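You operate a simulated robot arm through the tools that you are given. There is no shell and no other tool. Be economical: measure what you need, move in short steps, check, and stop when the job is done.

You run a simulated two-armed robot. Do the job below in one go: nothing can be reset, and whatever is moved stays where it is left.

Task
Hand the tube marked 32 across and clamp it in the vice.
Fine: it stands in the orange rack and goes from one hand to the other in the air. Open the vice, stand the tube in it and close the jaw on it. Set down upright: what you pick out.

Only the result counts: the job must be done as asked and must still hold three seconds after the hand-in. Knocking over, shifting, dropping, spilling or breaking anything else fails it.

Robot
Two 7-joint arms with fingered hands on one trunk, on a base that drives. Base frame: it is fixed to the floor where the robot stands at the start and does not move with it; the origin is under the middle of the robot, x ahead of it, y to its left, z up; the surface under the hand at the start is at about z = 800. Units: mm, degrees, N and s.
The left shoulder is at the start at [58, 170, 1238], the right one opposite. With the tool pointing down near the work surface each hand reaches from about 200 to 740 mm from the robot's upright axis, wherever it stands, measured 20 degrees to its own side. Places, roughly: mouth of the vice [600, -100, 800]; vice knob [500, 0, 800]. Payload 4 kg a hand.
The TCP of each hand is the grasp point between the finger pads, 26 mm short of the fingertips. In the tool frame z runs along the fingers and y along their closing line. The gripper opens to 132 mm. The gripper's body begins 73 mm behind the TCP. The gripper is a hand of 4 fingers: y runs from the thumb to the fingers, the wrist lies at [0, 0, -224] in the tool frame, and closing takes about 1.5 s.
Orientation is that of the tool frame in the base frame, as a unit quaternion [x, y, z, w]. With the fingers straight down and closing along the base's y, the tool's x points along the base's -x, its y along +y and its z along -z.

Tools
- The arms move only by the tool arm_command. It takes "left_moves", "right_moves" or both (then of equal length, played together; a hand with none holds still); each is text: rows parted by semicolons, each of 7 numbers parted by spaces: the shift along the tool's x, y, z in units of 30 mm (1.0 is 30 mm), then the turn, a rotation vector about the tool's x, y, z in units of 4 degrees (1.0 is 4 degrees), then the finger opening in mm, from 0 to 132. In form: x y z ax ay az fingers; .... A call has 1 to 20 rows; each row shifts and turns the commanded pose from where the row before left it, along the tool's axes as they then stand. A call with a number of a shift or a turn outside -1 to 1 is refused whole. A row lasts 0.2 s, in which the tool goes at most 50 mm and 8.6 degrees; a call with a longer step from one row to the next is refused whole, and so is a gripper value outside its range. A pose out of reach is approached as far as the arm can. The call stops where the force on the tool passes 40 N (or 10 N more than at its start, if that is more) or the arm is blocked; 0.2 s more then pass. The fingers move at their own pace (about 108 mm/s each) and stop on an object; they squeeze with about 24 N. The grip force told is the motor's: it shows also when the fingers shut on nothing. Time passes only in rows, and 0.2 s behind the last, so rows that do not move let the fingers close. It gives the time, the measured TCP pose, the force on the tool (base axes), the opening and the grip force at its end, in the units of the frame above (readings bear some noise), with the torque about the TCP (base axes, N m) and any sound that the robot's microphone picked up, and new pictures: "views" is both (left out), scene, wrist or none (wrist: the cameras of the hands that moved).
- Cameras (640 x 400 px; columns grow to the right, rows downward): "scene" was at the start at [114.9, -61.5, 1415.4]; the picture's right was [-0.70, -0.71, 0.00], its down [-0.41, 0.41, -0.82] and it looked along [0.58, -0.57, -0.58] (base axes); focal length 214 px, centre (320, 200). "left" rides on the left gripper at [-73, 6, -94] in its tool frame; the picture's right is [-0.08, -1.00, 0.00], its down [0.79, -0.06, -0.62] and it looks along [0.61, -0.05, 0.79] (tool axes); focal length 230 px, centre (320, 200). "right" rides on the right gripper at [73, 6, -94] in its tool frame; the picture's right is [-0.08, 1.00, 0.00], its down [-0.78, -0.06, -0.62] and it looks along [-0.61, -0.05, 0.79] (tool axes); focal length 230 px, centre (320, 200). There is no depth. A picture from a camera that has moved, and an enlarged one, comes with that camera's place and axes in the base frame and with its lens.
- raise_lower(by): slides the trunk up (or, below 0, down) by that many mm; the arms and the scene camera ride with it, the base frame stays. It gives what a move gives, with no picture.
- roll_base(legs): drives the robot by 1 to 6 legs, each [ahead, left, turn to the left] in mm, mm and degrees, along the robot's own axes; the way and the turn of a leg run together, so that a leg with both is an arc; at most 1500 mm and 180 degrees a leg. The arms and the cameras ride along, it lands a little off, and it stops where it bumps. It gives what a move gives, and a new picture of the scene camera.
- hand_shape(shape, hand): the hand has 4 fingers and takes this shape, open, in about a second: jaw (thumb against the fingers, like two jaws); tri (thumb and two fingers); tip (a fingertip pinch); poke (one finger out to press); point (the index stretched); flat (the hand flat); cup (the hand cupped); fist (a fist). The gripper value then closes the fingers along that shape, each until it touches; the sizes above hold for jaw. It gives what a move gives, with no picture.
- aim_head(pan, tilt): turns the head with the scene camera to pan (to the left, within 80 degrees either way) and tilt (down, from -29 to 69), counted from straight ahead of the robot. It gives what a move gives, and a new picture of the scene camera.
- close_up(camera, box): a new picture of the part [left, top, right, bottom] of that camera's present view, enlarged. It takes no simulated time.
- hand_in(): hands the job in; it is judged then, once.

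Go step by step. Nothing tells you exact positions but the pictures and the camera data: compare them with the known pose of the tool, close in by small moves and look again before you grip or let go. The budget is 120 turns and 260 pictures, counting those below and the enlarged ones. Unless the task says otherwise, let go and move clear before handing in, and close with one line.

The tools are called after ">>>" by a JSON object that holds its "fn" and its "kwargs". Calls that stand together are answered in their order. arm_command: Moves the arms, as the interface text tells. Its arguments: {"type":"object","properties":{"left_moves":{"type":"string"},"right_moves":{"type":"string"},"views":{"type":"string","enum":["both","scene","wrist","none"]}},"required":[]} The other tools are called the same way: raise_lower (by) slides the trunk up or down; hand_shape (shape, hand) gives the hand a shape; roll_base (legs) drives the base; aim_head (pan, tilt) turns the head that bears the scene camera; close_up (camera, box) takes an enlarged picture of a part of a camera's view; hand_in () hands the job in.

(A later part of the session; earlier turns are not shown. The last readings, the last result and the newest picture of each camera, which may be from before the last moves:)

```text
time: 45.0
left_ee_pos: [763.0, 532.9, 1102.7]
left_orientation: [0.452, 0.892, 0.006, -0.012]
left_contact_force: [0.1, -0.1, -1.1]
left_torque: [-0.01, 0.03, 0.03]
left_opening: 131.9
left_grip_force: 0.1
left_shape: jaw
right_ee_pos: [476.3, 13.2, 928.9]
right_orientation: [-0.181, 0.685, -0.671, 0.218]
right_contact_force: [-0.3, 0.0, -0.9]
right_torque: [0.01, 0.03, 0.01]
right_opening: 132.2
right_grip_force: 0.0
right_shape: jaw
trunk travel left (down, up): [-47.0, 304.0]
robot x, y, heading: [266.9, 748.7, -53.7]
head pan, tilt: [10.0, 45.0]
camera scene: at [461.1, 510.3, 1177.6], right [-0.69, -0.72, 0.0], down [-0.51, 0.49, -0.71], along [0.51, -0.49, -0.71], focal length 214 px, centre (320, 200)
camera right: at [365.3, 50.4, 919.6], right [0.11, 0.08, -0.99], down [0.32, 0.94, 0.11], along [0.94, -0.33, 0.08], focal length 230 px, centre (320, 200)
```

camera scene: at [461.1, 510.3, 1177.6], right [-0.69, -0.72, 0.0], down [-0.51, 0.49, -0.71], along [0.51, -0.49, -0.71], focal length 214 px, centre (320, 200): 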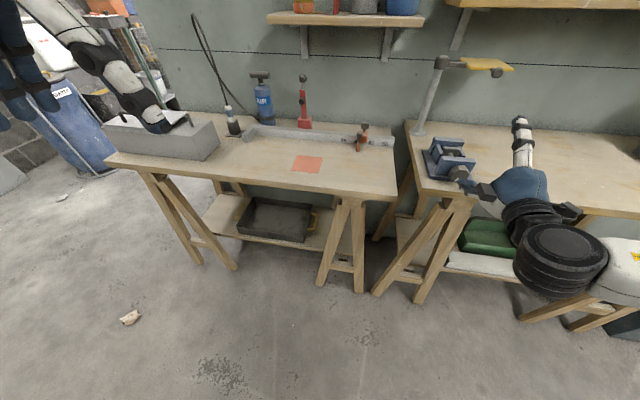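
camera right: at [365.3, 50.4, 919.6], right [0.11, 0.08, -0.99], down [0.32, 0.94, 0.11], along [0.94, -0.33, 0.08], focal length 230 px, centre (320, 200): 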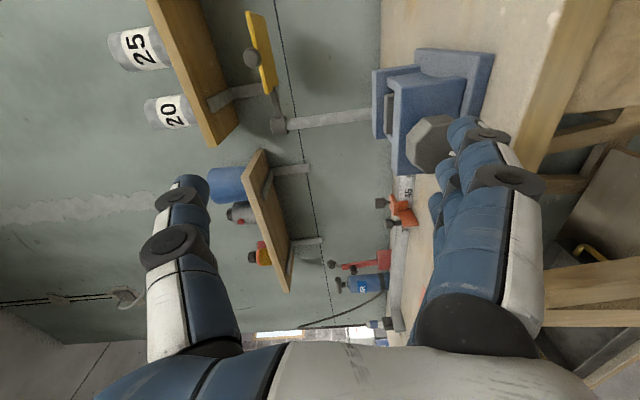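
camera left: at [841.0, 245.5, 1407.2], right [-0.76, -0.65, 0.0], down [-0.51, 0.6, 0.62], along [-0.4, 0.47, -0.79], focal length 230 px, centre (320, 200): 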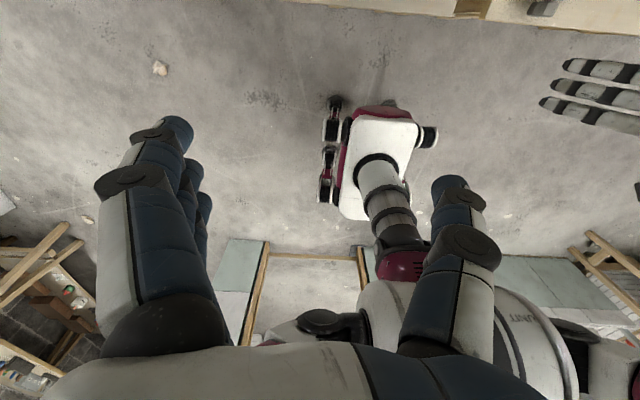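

The fingers now lie level with their backs down, at about z 840, just short of the knob. I'll raise 40 mm, shift right and move in over the knob, then look before pressing.

>>> {"fn": "arm_command", "kwargs": {"right_moves": "0.4 -0.8 0 0 0 0 132;0.4 -0.8 0 0 0 0 132;0.4 0 0.9 0 0 0 132;0 0 0.9 0 0 0 132", "views": "wrist"}}

>>> {"fn": "close_up", "kwargs": {"camera": "scene", "box": [400, 100, 560, 220]}}

```text
time: 46.0
left_ee_pos: [763.4, 531.4, 1104.8]
left_orientation: [0.453, 0.892, 0.005, -0.011]
left_contact_force: [-1.0, -0.4, -0.4]
left_torque: [0.02, 0.0, 0.01]
left_opening: 132.0
left_grip_force: 0.1
left_shape: jaw
right_ee_pos: [471.2, -52.9, 939.4]
right_orientation: [-0.181, 0.683, -0.673, 0.22]
right_contact_force: [-0.3, -0.3, -0.4]
right_torque: [0.01, -0.01, -0.01]
right_opening: 132.1
right_grip_force: 0.0
right_shape: jaw
right hand out of reach, approached as far as the arm can: row 1, 2, 4
trunk travel left (down, up): [-47.0, 304.0]
robot x, y, heading: [266.1, 748.6, -53.6]
head pan, tilt: [10.0, 45.0]
camera right: at [360.0, -13.4, 928.9], right [0.11, 0.07, -0.99], down [0.32, 0.94, 0.1], along [0.94, -0.33, 0.09], focal length 230 px, centre (320, 200)
```

right: 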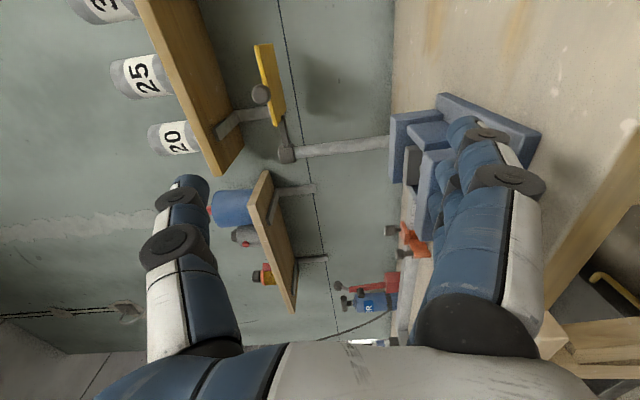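

```text
3.33 times, centred on (480, 160) of scene
camera zoom: at [461.3, 509.9, 1177.4], right [-0.69, -0.72, 0.0], down [-0.51, 0.49, -0.71], along [0.51, -0.49, -0.71], focal length 715 px, centre (-213, 333)
```

zoom: 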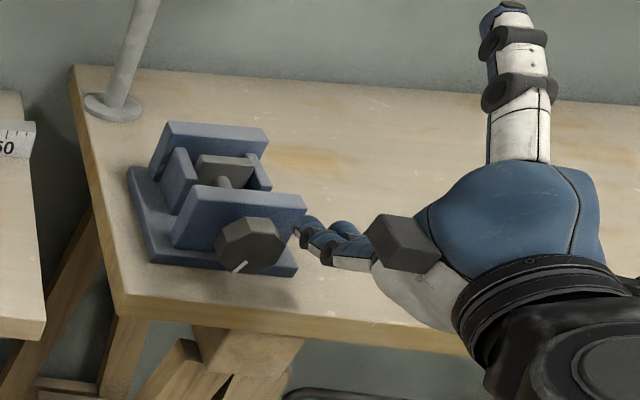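

The hand is beside the knob but at the limit of its reach, so it did not rise as asked. I'll pull it back, bring the base 80 mm closer, and then lift it over the knob.

>>> {"fn": "arm_command", "kwargs": {"right_moves": "0 0 -1 0 0 0 132;0 0 -1 0 0 0 132;0 0 -1 0 0 0 132", "views": "none"}}

>>> {"fn": "roll_base", "kwargs": {"legs": [[80, 0, 0]]}}

>>> {"fn": "arm_command", "kwargs": {"right_moves": "0 -0.8 0 0 0 0 132;0 -0.8 0 0 0 0 132", "views": "wrist"}}

```text
time: 46.8
left_ee_pos: [762.8, 533.1, 1103.7]
left_orientation: [0.452, 0.892, 0.006, -0.012]
left_contact_force: [-1.0, 0.1, -0.6]
left_torque: [0.01, 0.03, 0.01]
left_opening: 131.8
left_grip_force: 0.1
left_shape: jaw
right_ee_pos: [421.5, 21.3, 940.0]
right_orientation: [-0.18, 0.685, -0.671, 0.219]
right_contact_force: [0.0, 0.9, 0.5]
right_torque: [0.0, 0.02, 0.02]
right_opening: 132.3
right_grip_force: 0.1
right_shape: jaw
trunk travel left (down, up): [-47.0, 304.0]
robot x, y, heading: [264.9, 752.7, -53.5]
head pan, tilt: [10.0, 45.0]
```

```text
time: 47.9
left_ee_pos: [808.7, 469.7, 1104.3]
left_orientation: [0.454, 0.891, 0.007, -0.012]
left_contact_force: [-0.4, -0.2, 0.0]
left_torque: [-0.02, -0.02, -0.03]
left_opening: 131.8
left_grip_force: 0.0
left_shape: jaw
right_ee_pos: [467.1, -41.0, 939.3]
right_orientation: [-0.18, 0.686, -0.671, 0.217]
right_contact_force: [0.1, 0.8, -0.2]
right_torque: [-0.02, 0.01, -0.01]
right_opening: 132.0
right_grip_force: 0.1
right_shape: jaw
trunk travel left (down, up): [-47.0, 304.0]
robot x, y, heading: [311.4, 682.8, -53.8]
head pan, tilt: [10.0, 45.0]
camera scene: at [506.7, 447.5, 1177.5], right [-0.69, -0.72, 0.0], down [-0.51, 0.49, -0.71], along [0.51, -0.49, -0.71], focal length 214 px, centre (320, 200)
```

scene: 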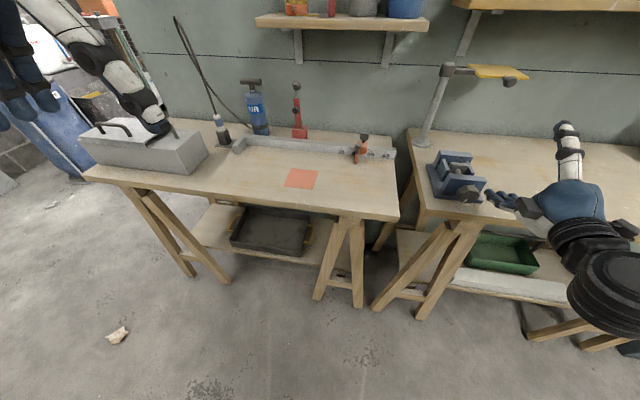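

```text
time: 48.5
left_ee_pos: [807.6, 469.6, 1103.4]
left_orientation: [0.453, 0.892, 0.006, -0.012]
left_contact_force: [0.9, -0.6, -0.3]
left_torque: [0.01, -0.02, 0.03]
left_opening: 131.7
left_grip_force: 0.0
left_shape: jaw
right_ee_pos: [465.4, -40.3, 952.8]
right_orientation: [-0.181, 0.685, -0.671, 0.218]
right_contact_force: [0.1, 0.4, -0.6]
right_torque: [0.02, 0.01, -0.04]
right_opening: 132.0
right_grip_force: 0.1
right_shape: jaw
right hand out of reach, approached as far as the arm can: row 1, 2
trunk travel left (down, up): [-47.0, 304.0]
robot x, y, heading: [313.5, 690.8, -53.7]
head pan, tilt: [10.0, 45.0]
camera right: at [354.1, -2.0, 943.3], right [0.11, 0.08, -0.99], down [0.32, 0.94, 0.11], along [0.94, -0.33, 0.08], focal length 230 px, centre (320, 200)
```

right: 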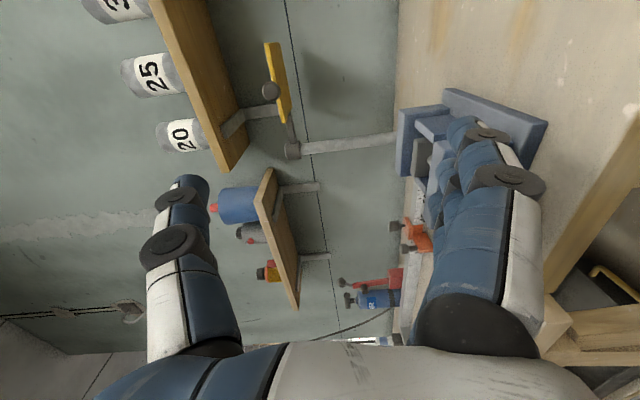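

The fingers' backs are now at roughly z 864, just above the knob's top. I'll slide them forward over it and check from the head camera.

>>> {"fn": "arm_command", "kwargs": {"right_moves": "0 0 0.6 0 0 0 132;0 0 0 0 0 0 132", "views": "none"}}

>>> {"fn": "close_up", "kwargs": {"camera": "scene", "box": [420, 130, 560, 235]}}

>>> {"fn": "close_up", "kwargs": {"camera": "right", "box": [380, 60, 580, 260]}}

```text
time: 49.1
left_ee_pos: [809.8, 470.0, 1103.3]
left_orientation: [0.454, 0.891, 0.007, -0.012]
left_contact_force: [-0.6, 0.2, 0.0]
left_torque: [0.0, 0.03, 0.01]
left_opening: 131.5
left_grip_force: 0.0
left_shape: jaw
right_ee_pos: [473.7, -57.4, 953.2]
right_orientation: [-0.181, 0.683, -0.673, 0.219]
right_contact_force: [1.4, -0.5, 0.0]
right_torque: [0.0, 0.05, 0.02]
right_opening: 132.1
right_grip_force: 0.0
right_shape: jaw
trunk travel left (down, up): [-47.0, 304.0]
robot x, y, heading: [311.2, 685.9, -53.7]
head pan, tilt: [10.0, 45.0]
```

```text
3.81 times, centred on (490, 182) of scene
camera zoom: at [506.1, 447.9, 1177.7], right [-0.69, -0.72, 0.0], down [-0.51, 0.49, -0.71], along [0.51, -0.49, -0.71], focal length 817 px, centre (-328, 267)
```

zoom: 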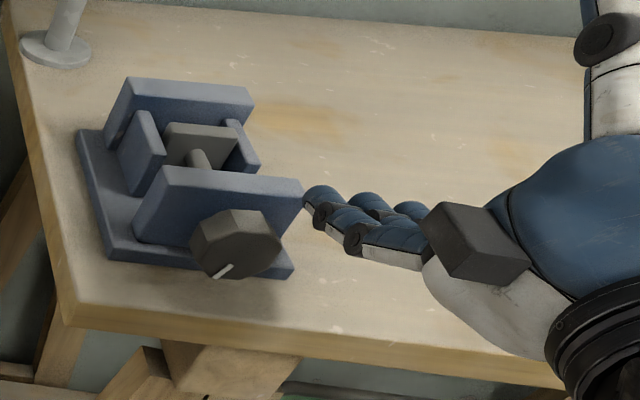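

```text
2.00 times, centred on (480, 160) of right
camera zoom: at [363.1, -18.9, 943.3], right [0.11, 0.07, -0.99], down [0.32, 0.94, 0.11], along [0.94, -0.33, 0.08], focal length 460 px, centre (0, 280)
```

zoom: 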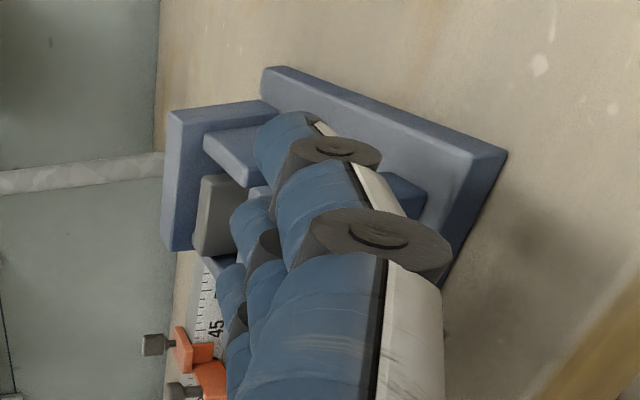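

The fingertips are just right of the knob at about the height of its top. I'll lower 15 mm and sweep left across the knob's top, watching the force and the mark.

>>> {"fn": "arm_command", "kwargs": {"right_moves": "0 0.5 0 0 0 0 132;-0.5 0 0 0 0 0 132;-0.5 0 0 0 0 0 132;-0.5 0 0 0 0 0 132;-0.5 0 0 0 0 0 132", "views": "wrist"}}

>>> {"fn": "close_up", "kwargs": {"camera": "scene", "box": [420, 130, 560, 235]}}

```text
time: 50.3
left_ee_pos: [806.9, 470.6, 1103.6]
left_orientation: [0.453, 0.892, 0.006, -0.011]
left_contact_force: [-0.3, -0.6, 0.1]
left_torque: [0.0, -0.06, 0.02]
left_opening: 131.8
left_grip_force: 0.0
left_shape: jaw
right_ee_pos: [526.5, -23.0, 939.2]
right_orientation: [-0.181, 0.685, -0.671, 0.218]
right_contact_force: [0.6, 0.3, 1.1]
right_torque: [-0.02, 0.04, 0.01]
right_opening: 132.0
right_grip_force: 0.1
right_shape: jaw
trunk travel left (down, up): [-47.0, 304.0]
robot x, y, heading: [309.1, 684.0, -53.9]
head pan, tilt: [10.0, 45.0]
camera right: at [415.6, 15.6, 930.8], right [0.11, 0.07, -0.99], down [0.32, 0.94, 0.11], along [0.94, -0.33, 0.08], focal length 230 px, centre (320, 200)
```

right: 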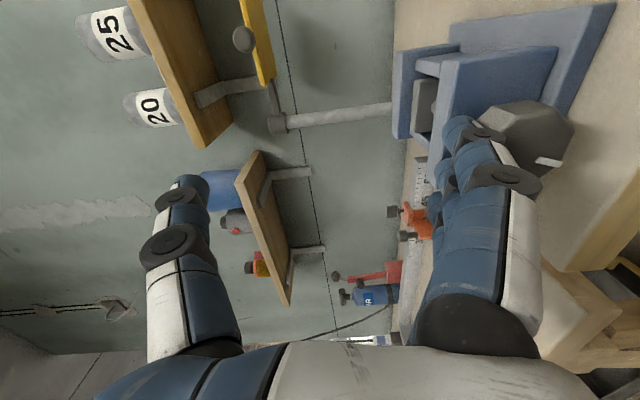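

```text
3.81 times, centred on (490, 182) of scene
camera zoom: at [506.4, 448.0, 1177.6], right [-0.69, -0.72, 0.0], down [-0.51, 0.49, -0.71], along [0.51, -0.49, -0.71], focal length 817 px, centre (-328, 267)
```

zoom: 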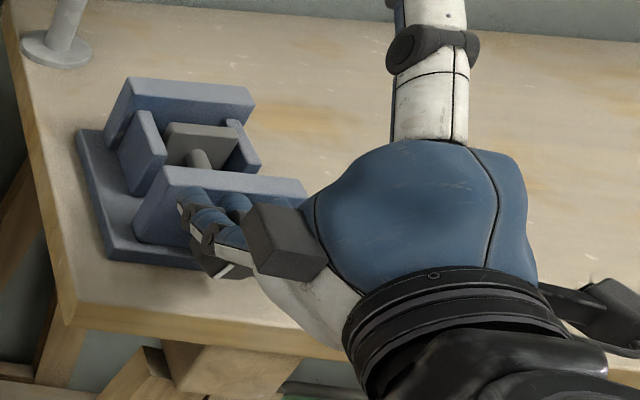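

No contact yet: the fingers hover over the knob. I'll feel for its top by lowering in small steps.

>>> {"fn": "arm_command", "kwargs": {"right_moves": "0 0.2 0 0 0 0 132;0 0 0 0 0 0 132", "views": "none"}}

>>> {"fn": "arm_command", "kwargs": {"right_moves": "0 0.2 0 0 0 0 132;0 0 0 0 0 0 132", "views": "none"}}

>>> {"fn": "arm_command", "kwargs": {"right_moves": "0 0.2 0 0 0 0 132;0 0 0 0 0 0 132", "views": "wrist"}}

```text
time: 50.9
left_ee_pos: [808.1, 471.3, 1104.7]
left_orientation: [0.453, 0.891, 0.006, -0.011]
left_contact_force: [-0.8, -0.5, -0.8]
left_torque: [-0.03, -0.02, 0.0]
left_opening: 131.6
left_grip_force: 0.1
left_shape: jaw
right_ee_pos: [526.2, -22.6, 936.3]
right_orientation: [-0.182, 0.684, -0.672, 0.219]
right_contact_force: [-2.1, 3.0, 6.6]
right_torque: [0.08, 0.1, -0.02]
right_opening: 132.0
right_grip_force: 0.0
right_shape: jaw
trunk travel left (down, up): [-47.0, 304.0]
robot x, y, heading: [315.0, 688.6, -53.6]
head pan, tilt: [10.0, 45.0]
```

```text
time: 51.5
left_ee_pos: [807.6, 472.1, 1104.4]
left_orientation: [0.453, 0.891, 0.006, -0.011]
left_contact_force: [-0.1, -0.4, -0.6]
left_torque: [0.0, 0.0, 0.01]
left_opening: 131.8
left_grip_force: 0.2
left_shape: jaw
right_ee_pos: [527.6, -22.2, 931.1]
right_orientation: [-0.18, 0.683, -0.673, 0.219]
right_contact_force: [-1.7, 5.7, 12.9]
right_torque: [0.18, 0.09, 0.01]
right_opening: 131.1
right_grip_force: 0.1
right_shape: jaw
trunk travel left (down, up): [-47.0, 304.0]
robot x, y, heading: [315.2, 686.1, -53.7]
head pan, tilt: [10.0, 45.0]
```

```text
time: 52.1
left_ee_pos: [806.5, 471.8, 1105.0]
left_orientation: [0.453, 0.891, 0.005, -0.01]
left_contact_force: [0.9, 0.3, 1.1]
left_torque: [0.01, 0.02, -0.01]
left_opening: 131.7
left_grip_force: 0.0
left_shape: jaw
right_ee_pos: [526.5, -20.5, 924.6]
right_orientation: [-0.18, 0.683, -0.674, 0.218]
right_contact_force: [-4.6, 7.4, 19.7]
right_torque: [0.02, 0.18, -0.07]
right_opening: 130.9
right_grip_force: 0.1
right_shape: jaw
trunk travel left (down, up): [-47.0, 304.0]
robot x, y, heading: [314.1, 686.7, -53.6]
head pan, tilt: [10.0, 45.0]
camera right: at [414.9, 18.6, 915.5], right [0.11, 0.07, -0.99], down [0.32, 0.94, 0.1], along [0.94, -0.33, 0.08], focal length 230 px, centre (320, 200)
```

right: 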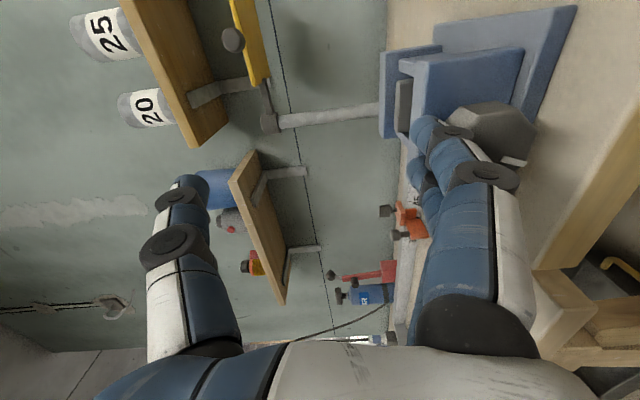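

Contact is soft, about 20 N at this depth. I'll drag left now and see if the knob's mark turns.

>>> {"fn": "arm_command", "kwargs": {"right_moves": "-0.3 0 0 0 0 0 132;-0.3 0 0 0 0 0 132;-0.3 0 0 0 0 0 132;-0.3 0 0 0 0 0 132", "views": "wrist"}}

>>> {"fn": "close_up", "kwargs": {"camera": "scene", "box": [420, 130, 560, 235]}}

```text
time: 53.1
left_ee_pos: [807.9, 470.1, 1102.9]
left_orientation: [0.453, 0.892, 0.006, -0.011]
left_contact_force: [-1.0, 0.3, 0.0]
left_torque: [-0.02, 0.02, 0.01]
left_opening: 131.7
left_grip_force: 0.1
left_shape: jaw
right_ee_pos: [557.6, -3.5, 921.9]
right_orientation: [-0.182, 0.687, -0.669, 0.217]
right_contact_force: [3.7, 1.8, 1.8]
right_torque: [0.0, -0.28, 0.11]
right_opening: 131.8
right_grip_force: 0.0
right_shape: jaw
trunk travel left (down, up): [-47.0, 304.0]
robot x, y, heading: [315.3, 687.6, -53.9]
head pan, tilt: [10.0, 45.0]
camera right: at [446.1, 35.1, 912.5], right [0.11, 0.08, -0.99], down [0.32, 0.94, 0.11], along [0.94, -0.33, 0.08], focal length 230 px, centre (320, 200)
```

right: 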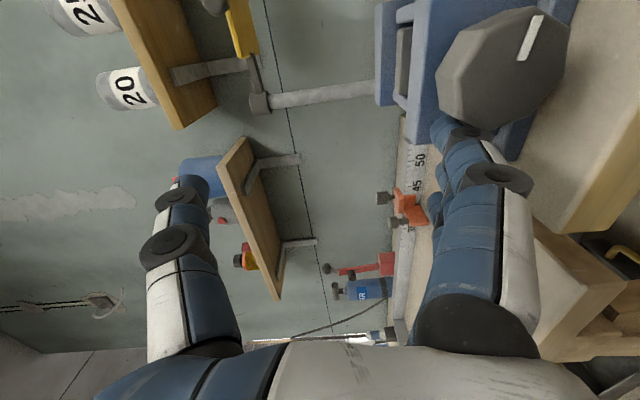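

```text
3.81 times, centred on (490, 182) of scene
camera zoom: at [506.9, 448.1, 1177.3], right [-0.69, -0.72, 0.0], down [-0.51, 0.49, -0.71], along [0.51, -0.49, -0.71], focal length 817 px, centre (-328, 267)
```

zoom: 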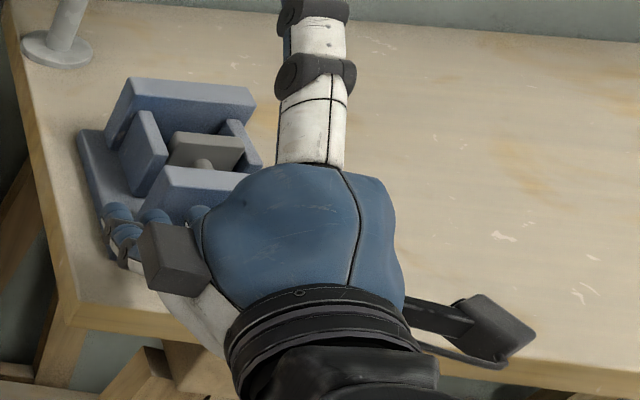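

The sweep works: the mark moved and the grey inner jaw came back by about 6 mm. I'll lift, return and sweep again over a longer stretch.

>>> {"fn": "arm_command", "kwargs": {"right_moves": "0 -0.5 0 0 0 0 132;0 -0.5 0 0 0 0 132;1 0 0 0 0 0 132;1 0 0 0 0 0 132;1 0 0 0 0 0 132;0 0.5 0 0 0 0 132;0 0.5 0 0 0 0 132;-0.4 0 0 0 0 0 132;-0.4 0 0 0 0 0 132;-0.4 0 0 0 0 0 132;-0.4 0 0 0 0 0 132;-0.4 0 0 0 0 0 132;-0.4 0 0 0 0 0 132;-0.4 0 0 0 0 0 132", "views": "wrist"}}

>>> {"fn": "close_up", "kwargs": {"camera": "scene", "box": [420, 130, 560, 235]}}

```text
time: 55.1
left_ee_pos: [806.0, 469.7, 1105.0]
left_orientation: [0.455, 0.89, 0.006, -0.011]
left_contact_force: [1.3, 0.4, -0.1]
left_torque: [-0.06, 0.0, 0.04]
left_opening: 131.8
left_grip_force: 0.0
left_shape: jaw
right_ee_pos: [495.3, -41.4, 920.3]
right_orientation: [-0.173, 0.682, -0.68, 0.207]
right_contact_force: [-12.9, -1.3, 15.9]
right_torque: [-0.12, 0.56, -0.13]
right_opening: 131.4
right_grip_force: 0.0
right_shape: jaw
right hand out of reach, approached as far as the arm can: row 4
trunk travel left (down, up): [-47.0, 304.0]
robot x, y, heading: [310.3, 686.8, -53.9]
head pan, tilt: [10.0, 45.0]
stopped in row 10 (right hand): the force on the tool passed its limit at 45 N (the readings are from after the stop); the commanded pose is now the measured one
camera right: at [384.5, 0.4, 910.4], right [0.11, 0.06, -0.99], down [0.35, 0.93, 0.09], along [0.93, -0.36, 0.08], focal length 230 px, centre (320, 200)
```

right: 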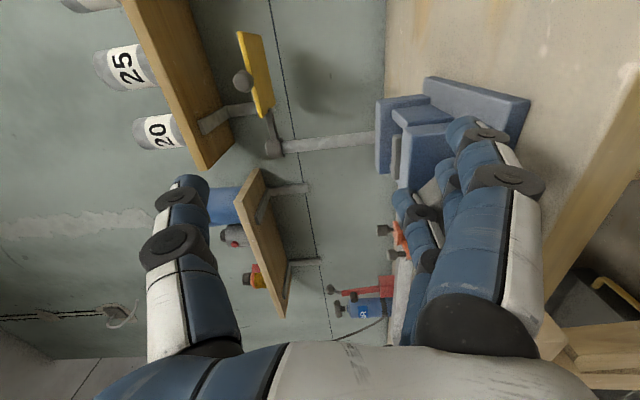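

```text
3.81 times, centred on (490, 182) of scene
camera zoom: at [504.1, 449.3, 1178.3], right [-0.69, -0.72, 0.0], down [-0.51, 0.49, -0.71], along [0.51, -0.49, -0.71], focal length 817 px, centre (-328, 267)
```

zoom: 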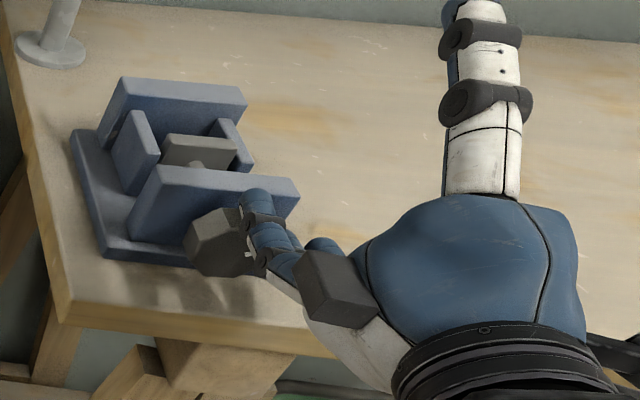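

The fingers caught the knob's flank and the force limit stopped the sweep. I'll lift 10 mm and continue.

>>> {"fn": "arm_command", "kwargs": {"right_moves": "0.2 -0.4 0 0 0 0 132;-0.35 0 0 0 0 0 132;-0.35 0 0 0 0 0 132;-0.35 0 0 0 0 0 132;-0.35 0 0 0 0 0 132;-0.35 0 0 0 0 0 132;-0.35 0 0 0 0 0 132", "views": "wrist"}}

>>> {"fn": "close_up", "kwargs": {"camera": "scene", "box": [420, 130, 560, 235]}}

```text
time: 56.7
left_ee_pos: [807.1, 469.3, 1102.9]
left_orientation: [0.454, 0.891, 0.006, -0.012]
left_contact_force: [-0.5, 0.3, -0.2]
left_torque: [0.0, 0.01, 0.01]
left_opening: 131.8
left_grip_force: 0.0
left_shape: jaw
right_ee_pos: [544.9, -10.4, 930.8]
right_orientation: [-0.176, 0.686, -0.674, 0.211]
right_contact_force: [2.8, 0.0, 3.9]
right_torque: [-0.11, -0.1, 0.07]
right_opening: 131.8
right_grip_force: 0.1
right_shape: jaw
trunk travel left (down, up): [-47.0, 304.0]
robot x, y, heading: [315.7, 689.7, -53.9]
head pan, tilt: [10.0, 45.0]
camera right: at [436.4, 31.0, 921.8], right [0.11, 0.07, -0.99], down [0.34, 0.93, 0.1], along [0.93, -0.35, 0.08], focal length 230 px, centre (320, 200)
```

right: 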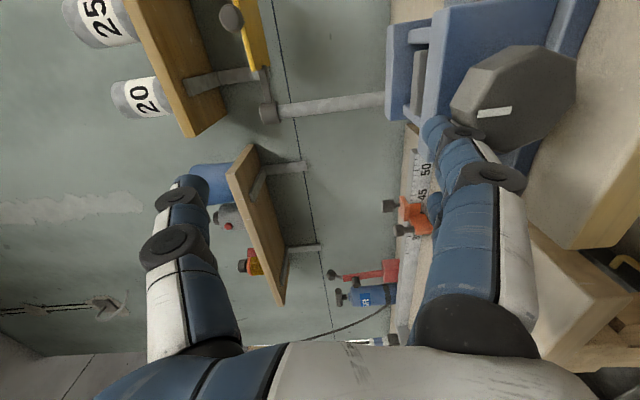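

```text
3.81 times, centred on (490, 182) of scene
camera zoom: at [505.8, 448.0, 1177.6], right [-0.69, -0.72, 0.0], down [-0.51, 0.49, -0.71], along [0.51, -0.49, -0.71], focal length 817 px, centre (-328, 267)
```

zoom: 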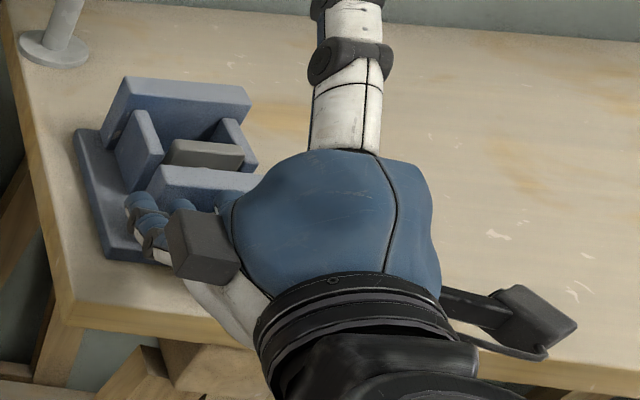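

The inner jaw has retreated a good deal further. I'll lift and draw the hand back to measure the opening.

>>> {"fn": "arm_command", "kwargs": {"right_moves": "0 -0.6 0 0 0 0 132;0 0 -1 0 0 0 132;0 0 -1 0 0 0 132;1 0 -0.5 0 0 0 132;1 0 0 0 0 0 132;1 0 0 0 0 0 132;1 0 0 0 0 0 132;1 0 0 0 0 0 132;1 0 0 0 0 0 132", "views": "none"}}

>>> {"fn": "close_up", "kwargs": {"camera": "scene", "box": [415, 135, 505, 215]}}

```text
time: 58.7
left_ee_pos: [806.2, 468.1, 1103.6]
left_orientation: [0.454, 0.891, 0.006, -0.012]
left_contact_force: [-0.5, 0.2, 0.3]
left_torque: [-0.01, -0.02, -0.01]
left_opening: 131.4
left_grip_force: 0.0
left_shape: jaw
right_ee_pos: [367.5, -60.4, 931.5]
right_orientation: [-0.175, 0.685, -0.675, 0.209]
right_contact_force: [0.7, 0.3, -0.2]
right_torque: [0.0, 0.01, 0.02]
right_opening: 131.9
right_grip_force: 0.1
right_shape: jaw
right hand out of reach, approached as far as the arm can: row 3, 4
trunk travel left (down, up): [-47.0, 304.0]
robot x, y, heading: [312.7, 688.5, -54.2]
head pan, tilt: [10.0, 45.0]
```

```text
5.00 times, centred on (460, 175) of scene
camera zoom: at [505.1, 447.5, 1177.7], right [-0.69, -0.72, 0.0], down [-0.51, 0.49, -0.71], along [0.51, -0.49, -0.71], focal length 1072 px, centre (-380, 325)
```

zoom: 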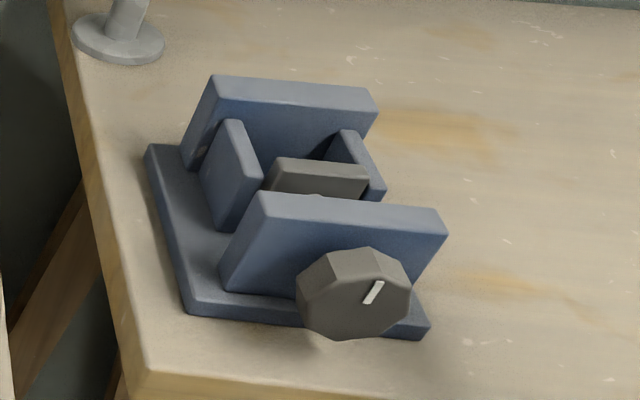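

The gap is now about 36–41 mm, which just fits a 32 mm tube. I'll make one more sweep for comfortable clearance.

>>> {"fn": "arm_command", "kwargs": {"right_moves": "-1 -0.4 0 0 0 0 132;-1 -0.4 0 0 0 0 132;-1 0 0 0 0 0 132;-0.3 0 0 0 0 0 132;0 0 0.7 0 0 0 132;0 0 0.7 0 0 0 132;0 0 0.7 0 0 0 132", "views": "none"}}

>>> {"fn": "close_up", "kwargs": {"camera": "scene", "box": [420, 130, 560, 235]}}

```text
time: 60.3
left_ee_pos: [807.0, 468.6, 1103.3]
left_orientation: [0.454, 0.891, 0.006, -0.011]
left_contact_force: [0.0, 0.1, 0.2]
left_torque: [0.01, -0.01, 0.02]
left_opening: 131.9
left_grip_force: 0.1
left_shape: jaw
right_ee_pos: [484.8, -73.1, 948.4]
right_orientation: [-0.177, 0.682, -0.677, 0.212]
right_contact_force: [0.5, -0.1, -0.1]
right_torque: [0.02, 0.02, 0.04]
right_opening: 132.1
right_grip_force: 0.1
right_shape: jaw
right hand out of reach, approached as far as the arm can: row 2, 3, 6, 7
trunk travel left (down, up): [-47.0, 304.0]
robot x, y, heading: [313.4, 685.4, -54.2]
head pan, tilt: [10.0, 45.0]
```

```text
3.81 times, centred on (490, 182) of scene
camera zoom: at [505.6, 447.2, 1177.5], right [-0.69, -0.72, 0.0], down [-0.51, 0.49, -0.71], along [0.51, -0.49, -0.71], focal length 817 px, centre (-328, 267)
```

zoom: 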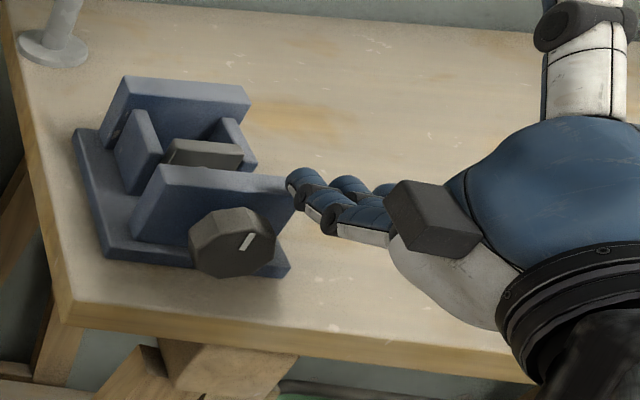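

The hand is beside the knob again, slightly too deep. I'll back off 15 mm and sweep.

>>> {"fn": "arm_command", "kwargs": {"right_moves": "0 0.3 -0.5 0 0 0 132;-0.35 0.3 0 0 0 0 132;-0.35 0 0 0 0 0 132;-0.35 0 0 0 0 0 132;-0.35 0 0 0 0 0 132;-0.35 0 0 0 0 0 132;-0.35 0 0 0 0 0 132;-0.35 0 0 0 0 0 132;-0.35 0 0 0 0 0 132", "views": "none"}}

>>> {"fn": "arm_command", "kwargs": {"right_moves": "0 -0.6 0 0 0 0 132;0 0 -1 0 0 0 132;0 0 -1 0 0 0 132;1 0 -0.5 0 0 0 132;1 0 0 0 0 0 132;1 0 0 0 0 0 132;1 0 0 0 0 0 132;1 0 0 0 0 0 132;1 0 0 0 0 0 132", "views": "none"}}

>>> {"fn": "close_up", "kwargs": {"camera": "scene", "box": [415, 135, 505, 215]}}

```text
time: 62.3
left_ee_pos: [807.7, 469.4, 1103.6]
left_orientation: [0.454, 0.891, 0.006, -0.012]
left_contact_force: [-0.2, -0.1, -0.4]
left_torque: [-0.03, 0.01, 0.02]
left_opening: 131.8
left_grip_force: 0.0
left_shape: jaw
right_ee_pos: [552.0, -17.7, 934.2]
right_orientation: [-0.177, 0.685, -0.675, 0.21]
right_contact_force: [2.0, 0.6, 1.6]
right_torque: [-0.04, -0.11, 0.05]
right_opening: 131.9
right_grip_force: 0.0
right_shape: jaw
trunk travel left (down, up): [-47.0, 304.0]
robot x, y, heading: [314.4, 688.9, -54.0]
head pan, tilt: [10.0, 45.0]
```

```text
time: 64.3
left_ee_pos: [806.3, 468.6, 1103.6]
left_orientation: [0.454, 0.891, 0.005, -0.012]
left_contact_force: [0.4, 0.0, -0.1]
left_torque: [-0.03, 0.02, 0.0]
left_opening: 131.4
left_grip_force: 0.1
left_shape: jaw
right_ee_pos: [375.7, -63.4, 937.8]
right_orientation: [-0.176, 0.685, -0.676, 0.209]
right_contact_force: [-0.4, 0.0, -0.3]
right_torque: [0.0, 0.01, 0.0]
right_opening: 131.8
right_grip_force: 0.1
right_shape: jaw
right hand out of reach, approached as far as the arm can: row 3, 4, 5
trunk travel left (down, up): [-47.0, 304.0]
robot x, y, heading: [312.5, 686.7, -53.8]
head pan, tilt: [10.0, 45.0]
```

```text
5.00 times, centred on (460, 175) of scene
camera zoom: at [505.0, 447.6, 1177.8], right [-0.69, -0.72, 0.0], down [-0.51, 0.49, -0.71], along [0.51, -0.49, -0.71], focal length 1072 px, centre (-380, 325)
```

zoom: 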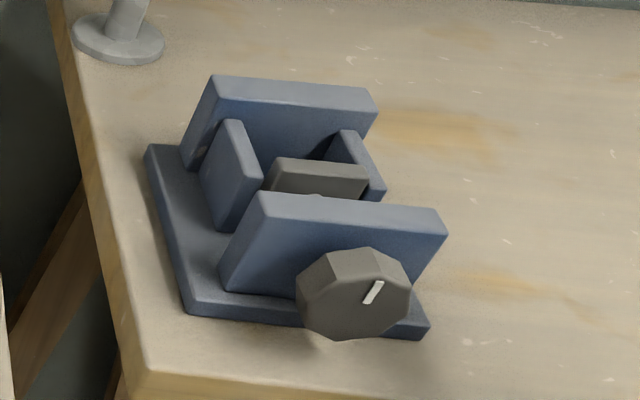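

The sweep changed nothing this time, so the jaw is likely at its stop, with a gap close to 40 mm; that should take the tube. Next I'll raise the trunk, roll the hand back upright and drive over to the rack.

>>> {"fn": "raise_lower", "kwargs": {"by": 200}}

>>> {"fn": "roll_base", "kwargs": {"legs": [[0, -600, 0]]}}

>>> {"fn": "arm_command", "kwargs": {"right_moves": "0 0 0 0 0 1 132;0 0 0 0 0 1 132;0 0 0 0 0 1 132;0 0 0 0 0 1 132;0 0 0 0 0 1 132;0 0 0 0 0 1 132;0 0 0 0 0 1 132;0 0 0 0 0 1 132;0 0 0 0 0 1 132;0 0 0 0 0 1 132;0 0 0 0 0 1 132;0 0 0 0 0 1 132;0 0 0 0 0 1 132;0 0 0 0 0 1 132;0 0 0 0 0 1 132;0 0 0 0 0 1 132;0 0 0 0 0 1 132;0 0 0 0 0 1 132;0 0 0 0 0 1 132;0 0 0 0 0 1 132", "views": "none"}}

>>> {"fn": "aim_head", "kwargs": {"pan": -20, "tilt": 35}}

```text
time: 66.5
left_ee_pos: [806.7, 468.0, 1302.4]
left_orientation: [0.454, 0.891, 0.006, -0.013]
left_contact_force: [0.4, -0.4, -0.3]
left_torque: [-0.04, -0.02, 0.0]
left_opening: 131.7
left_grip_force: 0.1
left_shape: jaw
right_ee_pos: [374.3, -66.6, 1138.2]
right_orientation: [-0.175, 0.685, -0.675, 0.209]
right_contact_force: [-0.3, -0.2, 1.3]
right_torque: [0.02, -0.03, 0.02]
right_opening: 131.9
right_grip_force: 0.1
right_shape: jaw
trunk travel left (down, up): [-247.0, 104.0]
robot x, y, heading: [315.2, 683.7, -54.0]
head pan, tilt: [10.0, 45.0]
```

```text
time: 72.2
left_ee_pos: [323.5, 116.6, 1303.5]
left_orientation: [0.451, 0.893, 0.006, -0.012]
left_contact_force: [-1.2, 0.6, 0.1]
left_torque: [0.02, 0.02, -0.02]
left_opening: 131.7
left_grip_force: 0.1
left_shape: jaw
right_ee_pos: [-105.0, -421.3, 1137.4]
right_orientation: [-0.177, 0.685, -0.675, 0.212]
right_contact_force: [0.2, -0.1, 0.2]
right_torque: [0.01, 0.0, -0.03]
right_opening: 131.9
right_grip_force: 0.0
right_shape: jaw
trunk travel left (down, up): [-247.0, 104.0]
robot x, y, heading: [-170.9, 329.9, -53.6]
head pan, tilt: [10.0, 45.0]
camera scene: at [-81.0, 232.1, 1397.9], right [-0.69, -0.73, 0.0], down [-0.51, 0.49, -0.71], along [0.51, -0.49, -0.71], focal length 214 px, centre (320, 200)
```

scene: 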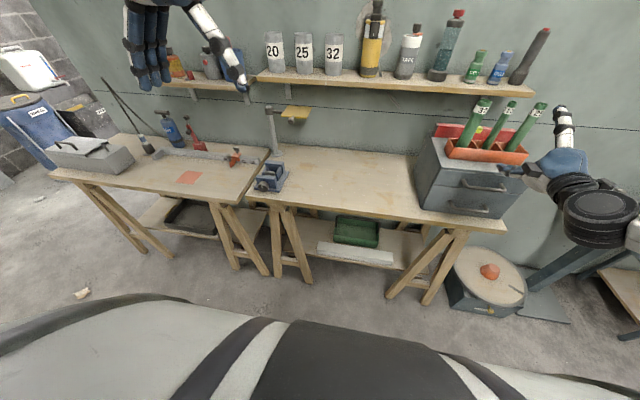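

```text
time: 76.4
left_ee_pos: [323.2, 116.7, 1303.4]
left_orientation: [0.45, 0.893, 0.006, -0.012]
left_contact_force: [0.3, -0.3, -0.7]
left_torque: [-0.01, 0.0, 0.01]
left_opening: 131.9
left_grip_force: 0.0
left_shape: jaw
right_ee_pos: [-105.5, -422.4, 1136.3]
right_orientation: [0.304, 0.639, -0.38, 0.596]
right_contact_force: [0.0, -0.1, 0.1]
right_torque: [0.01, 0.03, 0.01]
right_opening: 131.9
right_grip_force: 0.1
right_shape: jaw
trunk travel left (down, up): [-247.0, 104.0]
robot x, y, heading: [-174.4, 332.0, -53.5]
head pan, tilt: [10.0, 45.0]
```

```text
time: 77.4
left_ee_pos: [325.0, 116.7, 1304.6]
left_orientation: [0.45, 0.893, 0.006, -0.011]
left_contact_force: [0.6, -0.4, -0.7]
left_torque: [-0.01, -0.02, -0.02]
left_opening: 131.9
left_grip_force: 0.1
left_shape: jaw
right_ee_pos: [-104.8, -422.3, 1136.6]
right_orientation: [0.303, 0.639, -0.38, 0.596]
right_contact_force: [0.8, 0.1, 0.4]
right_torque: [0.02, 0.03, 0.01]
right_opening: 132.0
right_grip_force: 0.1
right_shape: jaw
trunk travel left (down, up): [-247.0, 104.0]
robot x, y, heading: [-172.5, 334.3, -53.2]
head pan, tilt: [-20.0, 35.0]
camera scene: at [-114.8, 203.7, 1412.6], right [-0.96, -0.29, 0.0], down [-0.16, 0.55, -0.82], along [0.23, -0.78, -0.57], focal length 214 px, centre (320, 200)
```

scene: 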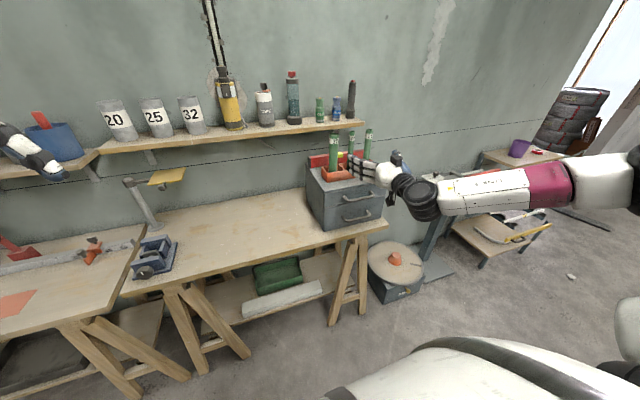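

The tube rack is clear ahead of the right hand. I'll enlarge it to fix the tube's position.

>>> {"fn": "close_up", "kwargs": {"camera": "scene", "box": [290, 110, 410, 235]}}

>>> {"fn": "close_up", "kwargs": {"camera": "right", "box": [0, 0, 640, 400]}}

>>> {"fn": "aim_head", "kwargs": {"pan": 20, "tilt": 35}}

>>> {"fn": "close_up", "kwargs": {"camera": "scene", "box": [480, 60, 630, 200]}}

```text
3.20 times, centred on (350, 172) of scene
camera zoom: at [-114.8, 203.7, 1412.6], right [-0.96, -0.29, 0.0], down [-0.16, 0.55, -0.82], along [0.23, -0.78, -0.57], focal length 686 px, centre (224, 288)
```

zoom: 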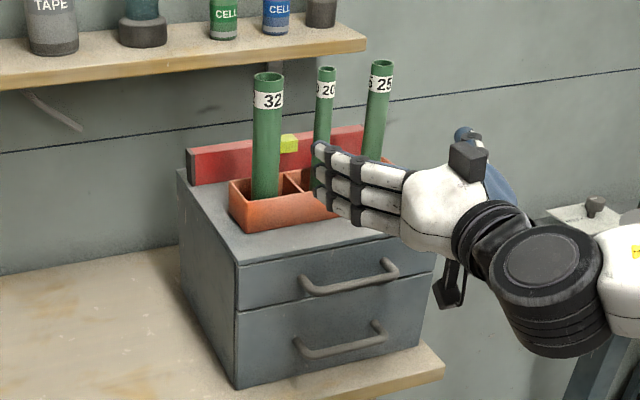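

```text
1.00 times, centred on (320, 200) of right (not enlarged: the box is as wide or as high as the picture)
camera zoom: at [-156.9, -345.2, 1064.1], right [0.85, 0.53, -0.05], down [-0.3, 0.54, 0.79], along [0.44, -0.65, 0.62], focal length 230 px, centre (320, 200)
```

zoom: 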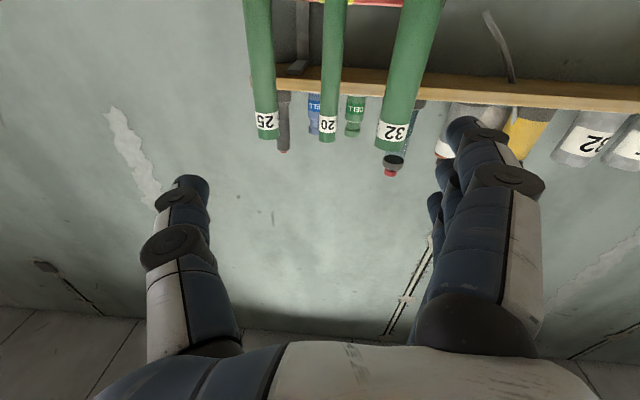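

```text
time: 78.5
left_ee_pos: [323.0, 116.7, 1303.1]
left_orientation: [0.45, 0.893, 0.006, -0.013]
left_contact_force: [-0.2, -0.1, 0.0]
left_torque: [-0.01, -0.01, -0.04]
left_opening: 131.7
left_grip_force: 0.0
left_shape: jaw
right_ee_pos: [-105.0, -422.2, 1136.2]
right_orientation: [0.304, 0.639, -0.382, 0.595]
right_contact_force: [0.7, 0.0, -0.4]
right_torque: [-0.02, 0.05, -0.02]
right_opening: 132.1
right_grip_force: 0.1
right_shape: jaw
trunk travel left (down, up): [-247.0, 104.0]
robot x, y, heading: [-170.7, 328.3, -53.6]
head pan, tilt: [20.0, 35.0]
camera scene: at [-66.5, 239.5, 1412.7], right [-0.55, -0.83, 0.0], down [-0.48, 0.32, -0.82], along [0.68, -0.45, -0.57], focal length 214 px, centre (320, 200)
```

scene: 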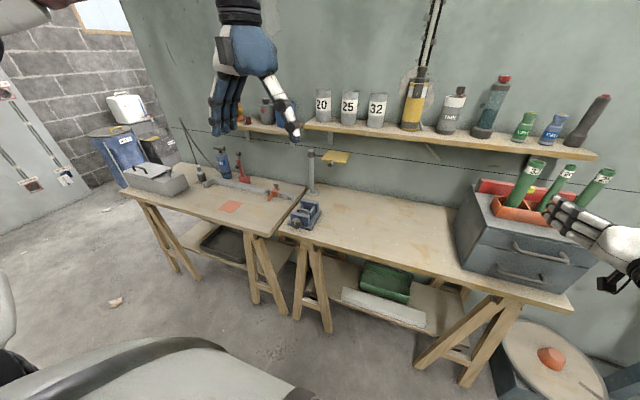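

```text
2.86 times, centred on (555, 130) of scene
camera zoom: at [-66.5, 239.5, 1412.7], right [-0.55, -0.83, 0.0], down [-0.48, 0.32, -0.82], along [0.68, -0.45, -0.57], focal length 613 px, centre (-351, 400)
```

zoom: 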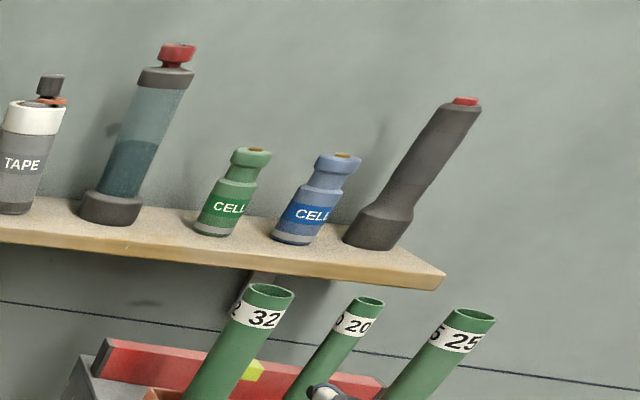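

All three views agree: tube 32's top is at about (45, -501, 1178), roughly 170 mm long, with the rack rim near z 1045. I'll straighten the hand, set it to height 1088 and line it up with the tube, then drive closer.

>>> {"fn": "arm_command", "kwargs": {"right_moves": "0 0 -1 0 0 0.9 132;0 0 -1 0 0 0.9 132;0.5 0.8 0 -0.5 0 0 132;0.5 0.8 0 -0.5 0 0 132;0.6 0.8 0 0 0 0 132;0 0 0 0 0 0 64;0 0 0 0 0 0 64;0 0 0 0 0 0 64", "views": "none"}}

>>> {"fn": "roll_base", "kwargs": {"legs": [[145, 0, 0]]}}

>>> {"fn": "aim_head", "kwargs": {"pan": -20, "tilt": 40}}

>>> {"fn": "close_up", "kwargs": {"camera": "right", "box": [0, 0, 640, 400]}}

```text
time: 80.2
left_ee_pos: [322.6, 115.9, 1303.7]
left_orientation: [0.449, 0.893, 0.006, -0.012]
left_contact_force: [0.3, -1.1, 0.8]
left_torque: [-0.04, 0.02, 0.01]
left_opening: 131.9
left_grip_force: 0.2
left_shape: jaw
right_ee_pos: [-76.3, -331.2, 1093.0]
right_orientation: [0.321, 0.63, -0.319, 0.631]
right_contact_force: [0.1, -0.4, 0.3]
right_torque: [-0.04, 0.01, 0.0]
right_opening: 64.7
right_grip_force: 0.0
right_shape: jaw
trunk travel left (down, up): [-247.0, 104.0]
robot x, y, heading: [-170.4, 331.8, -53.3]
head pan, tilt: [20.0, 35.0]
```

```text
time: 81.6
left_ee_pos: [412.0, 0.8, 1303.1]
left_orientation: [0.449, 0.894, 0.006, -0.011]
left_contact_force: [1.6, 0.0, 0.3]
left_torque: [0.05, -0.01, -0.02]
left_opening: 131.7
left_grip_force: 0.2
left_shape: jaw
right_ee_pos: [11.0, -448.0, 1091.4]
right_orientation: [0.321, 0.63, -0.32, 0.63]
right_contact_force: [0.6, -0.5, -0.6]
right_torque: [0.0, -0.02, 0.02]
right_opening: 64.8
right_grip_force: 0.2
right_shape: jaw
trunk travel left (down, up): [-247.0, 104.0]
robot x, y, heading: [-86.0, 211.4, -53.4]
head pan, tilt: [20.0, 35.0]
camera scene: at [20.8, 122.2, 1412.6], right [-0.55, -0.83, 0.0], down [-0.48, 0.32, -0.82], along [0.68, -0.45, -0.57], focal length 214 px, centre (320, 200)
```

scene: 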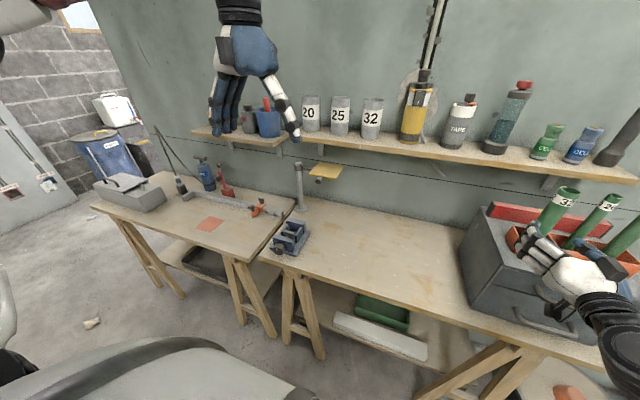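

```text
time: 82.7
left_ee_pos: [410.6, 1.6, 1305.3]
left_orientation: [0.449, 0.893, 0.006, -0.011]
left_contact_force: [-0.6, 0.5, 0.1]
left_torque: [-0.01, 0.02, 0.0]
left_opening: 131.7
left_grip_force: 0.1
left_shape: jaw
right_ee_pos: [11.1, -447.0, 1092.9]
right_orientation: [0.321, 0.63, -0.32, 0.63]
right_contact_force: [0.3, -0.7, -0.3]
right_torque: [0.0, -0.03, 0.04]
right_opening: 64.8
right_grip_force: 0.0
right_shape: jaw
trunk travel left (down, up): [-247.0, 104.0]
robot x, y, heading: [-86.5, 214.0, -53.3]
head pan, tilt: [-20.0, 40.0]
camera scene: at [-29.1, 90.2, 1405.1], right [-0.96, -0.29, 0.0], down [-0.18, 0.62, -0.77], along [0.22, -0.73, -0.64], focal length 214 px, centre (320, 200)
```

scene: 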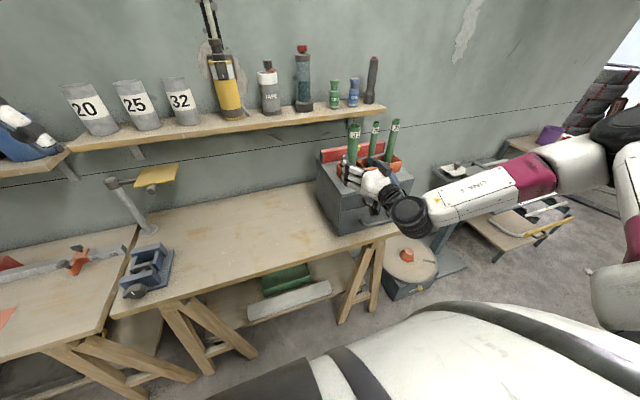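

```text
1.00 times, centred on (320, 200) of right (not enlarged: the box is as wide or as high as the picture)
camera zoom: at [-38.9, -368.9, 1019.2], right [0.81, 0.59, 0.08], down [-0.41, 0.46, 0.79], along [0.43, -0.66, 0.61], focal length 230 px, centre (320, 200)
```

zoom: 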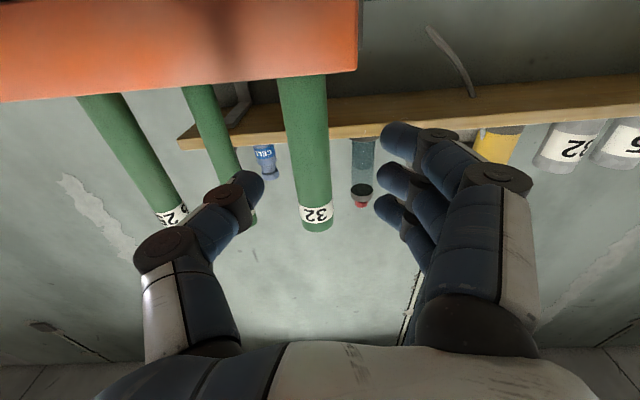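

The tube stands between thumb and fingers with the rim well below them. I'll advance 62 mm with a 9 mm correction to the right and look before gripping.

>>> {"fn": "arm_command", "kwargs": {"right_moves": "0.08 -0.15 0.3 0 0 0 64;0.08 -0.15 0.45 0 0 0 64;0 0 0.5 0 0 0 64;0 0 0.5 0 0 0 64;0 0 0.3 0 0 0 64", "views": "wrist"}}

>>> {"fn": "close_up", "kwargs": {"camera": "scene", "box": [310, 110, 430, 240]}}

```text
time: 83.9
left_ee_pos: [410.3, 1.8, 1304.2]
left_orientation: [0.449, 0.893, 0.006, -0.011]
left_contact_force: [-0.5, -0.4, -0.4]
left_torque: [-0.01, -0.04, 0.01]
left_opening: 132.1
left_grip_force: 0.1
left_shape: jaw
right_ee_pos: [40.9, -504.2, 1087.5]
right_orientation: [0.322, 0.63, -0.32, 0.63]
right_contact_force: [-0.2, -0.6, 0.2]
right_torque: [0.02, 0.02, -0.02]
right_opening: 64.8
right_grip_force: 0.1
right_shape: jaw
trunk travel left (down, up): [-247.0, 104.0]
robot x, y, heading: [-84.4, 214.9, -53.5]
head pan, tilt: [-20.0, 40.0]
camera right: at [-8.3, -423.9, 1014.5], right [0.81, 0.59, 0.08], down [-0.41, 0.46, 0.79], along [0.43, -0.66, 0.61], focal length 230 px, centre (320, 200)
```

right: 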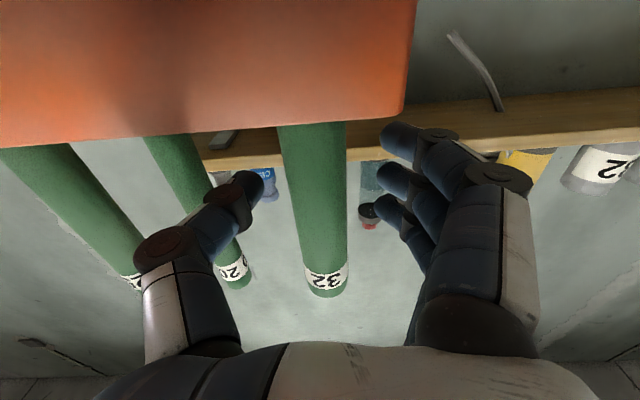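

```text
3.08 times, centred on (370, 175) of scene
camera zoom: at [-29.0, 90.1, 1405.1], right [-0.96, -0.29, 0.0], down [-0.18, 0.62, -0.77], along [0.22, -0.73, -0.64], focal length 660 px, centre (166, 277)
```

zoom: 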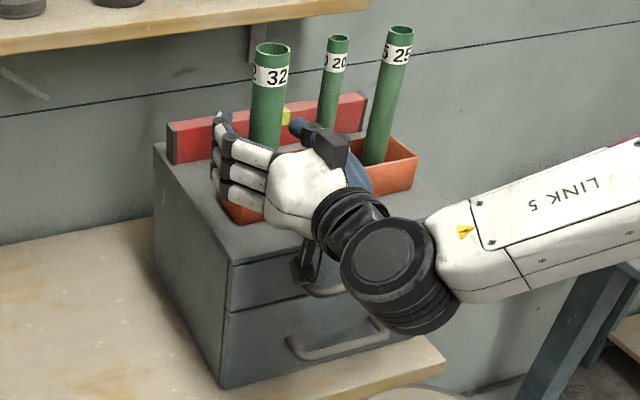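

The tube is centred between the fingers. I'll close the hand on it.

>>> {"fn": "arm_command", "kwargs": {"right_moves": "0 0 -0.2 0 0 0 64;0 0 0 0 0 0 0;0 0 0 0 0 0 0;0 0 0 0 0 0 0;0 0 0 0 0 0 0;0 0 0 0 0 0 0;0 0 0 0 0 0 0;0 0 0 0 0 0 0", "views": "wrist"}}

```text
time: 85.7
left_ee_pos: [411.1, 1.0, 1303.8]
left_orientation: [0.449, 0.893, 0.006, -0.013]
left_contact_force: [0.5, 0.5, 0.2]
left_torque: [0.0, 0.0, 0.02]
left_opening: 132.0
left_grip_force: 0.1
left_shape: jaw
right_ee_pos: [37.6, -498.2, 1087.1]
right_orientation: [0.322, 0.63, -0.321, 0.63]
right_contact_force: [0.8, 0.7, 0.7]
right_torque: [0.05, 0.03, 0.01]
right_opening: 26.5
right_grip_force: 23.7
right_shape: jaw
trunk travel left (down, up): [-247.0, 104.0]
robot x, y, heading: [-85.4, 211.1, -53.3]
head pan, tilt: [-20.0, 40.0]
camera right: at [-11.9, -419.2, 1014.1], right [0.81, 0.59, 0.08], down [-0.41, 0.46, 0.79], along [0.43, -0.66, 0.61], focal length 230 px, centre (320, 200)
```

right: 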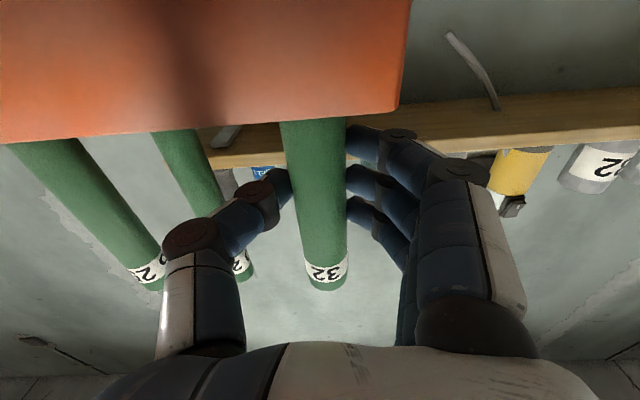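

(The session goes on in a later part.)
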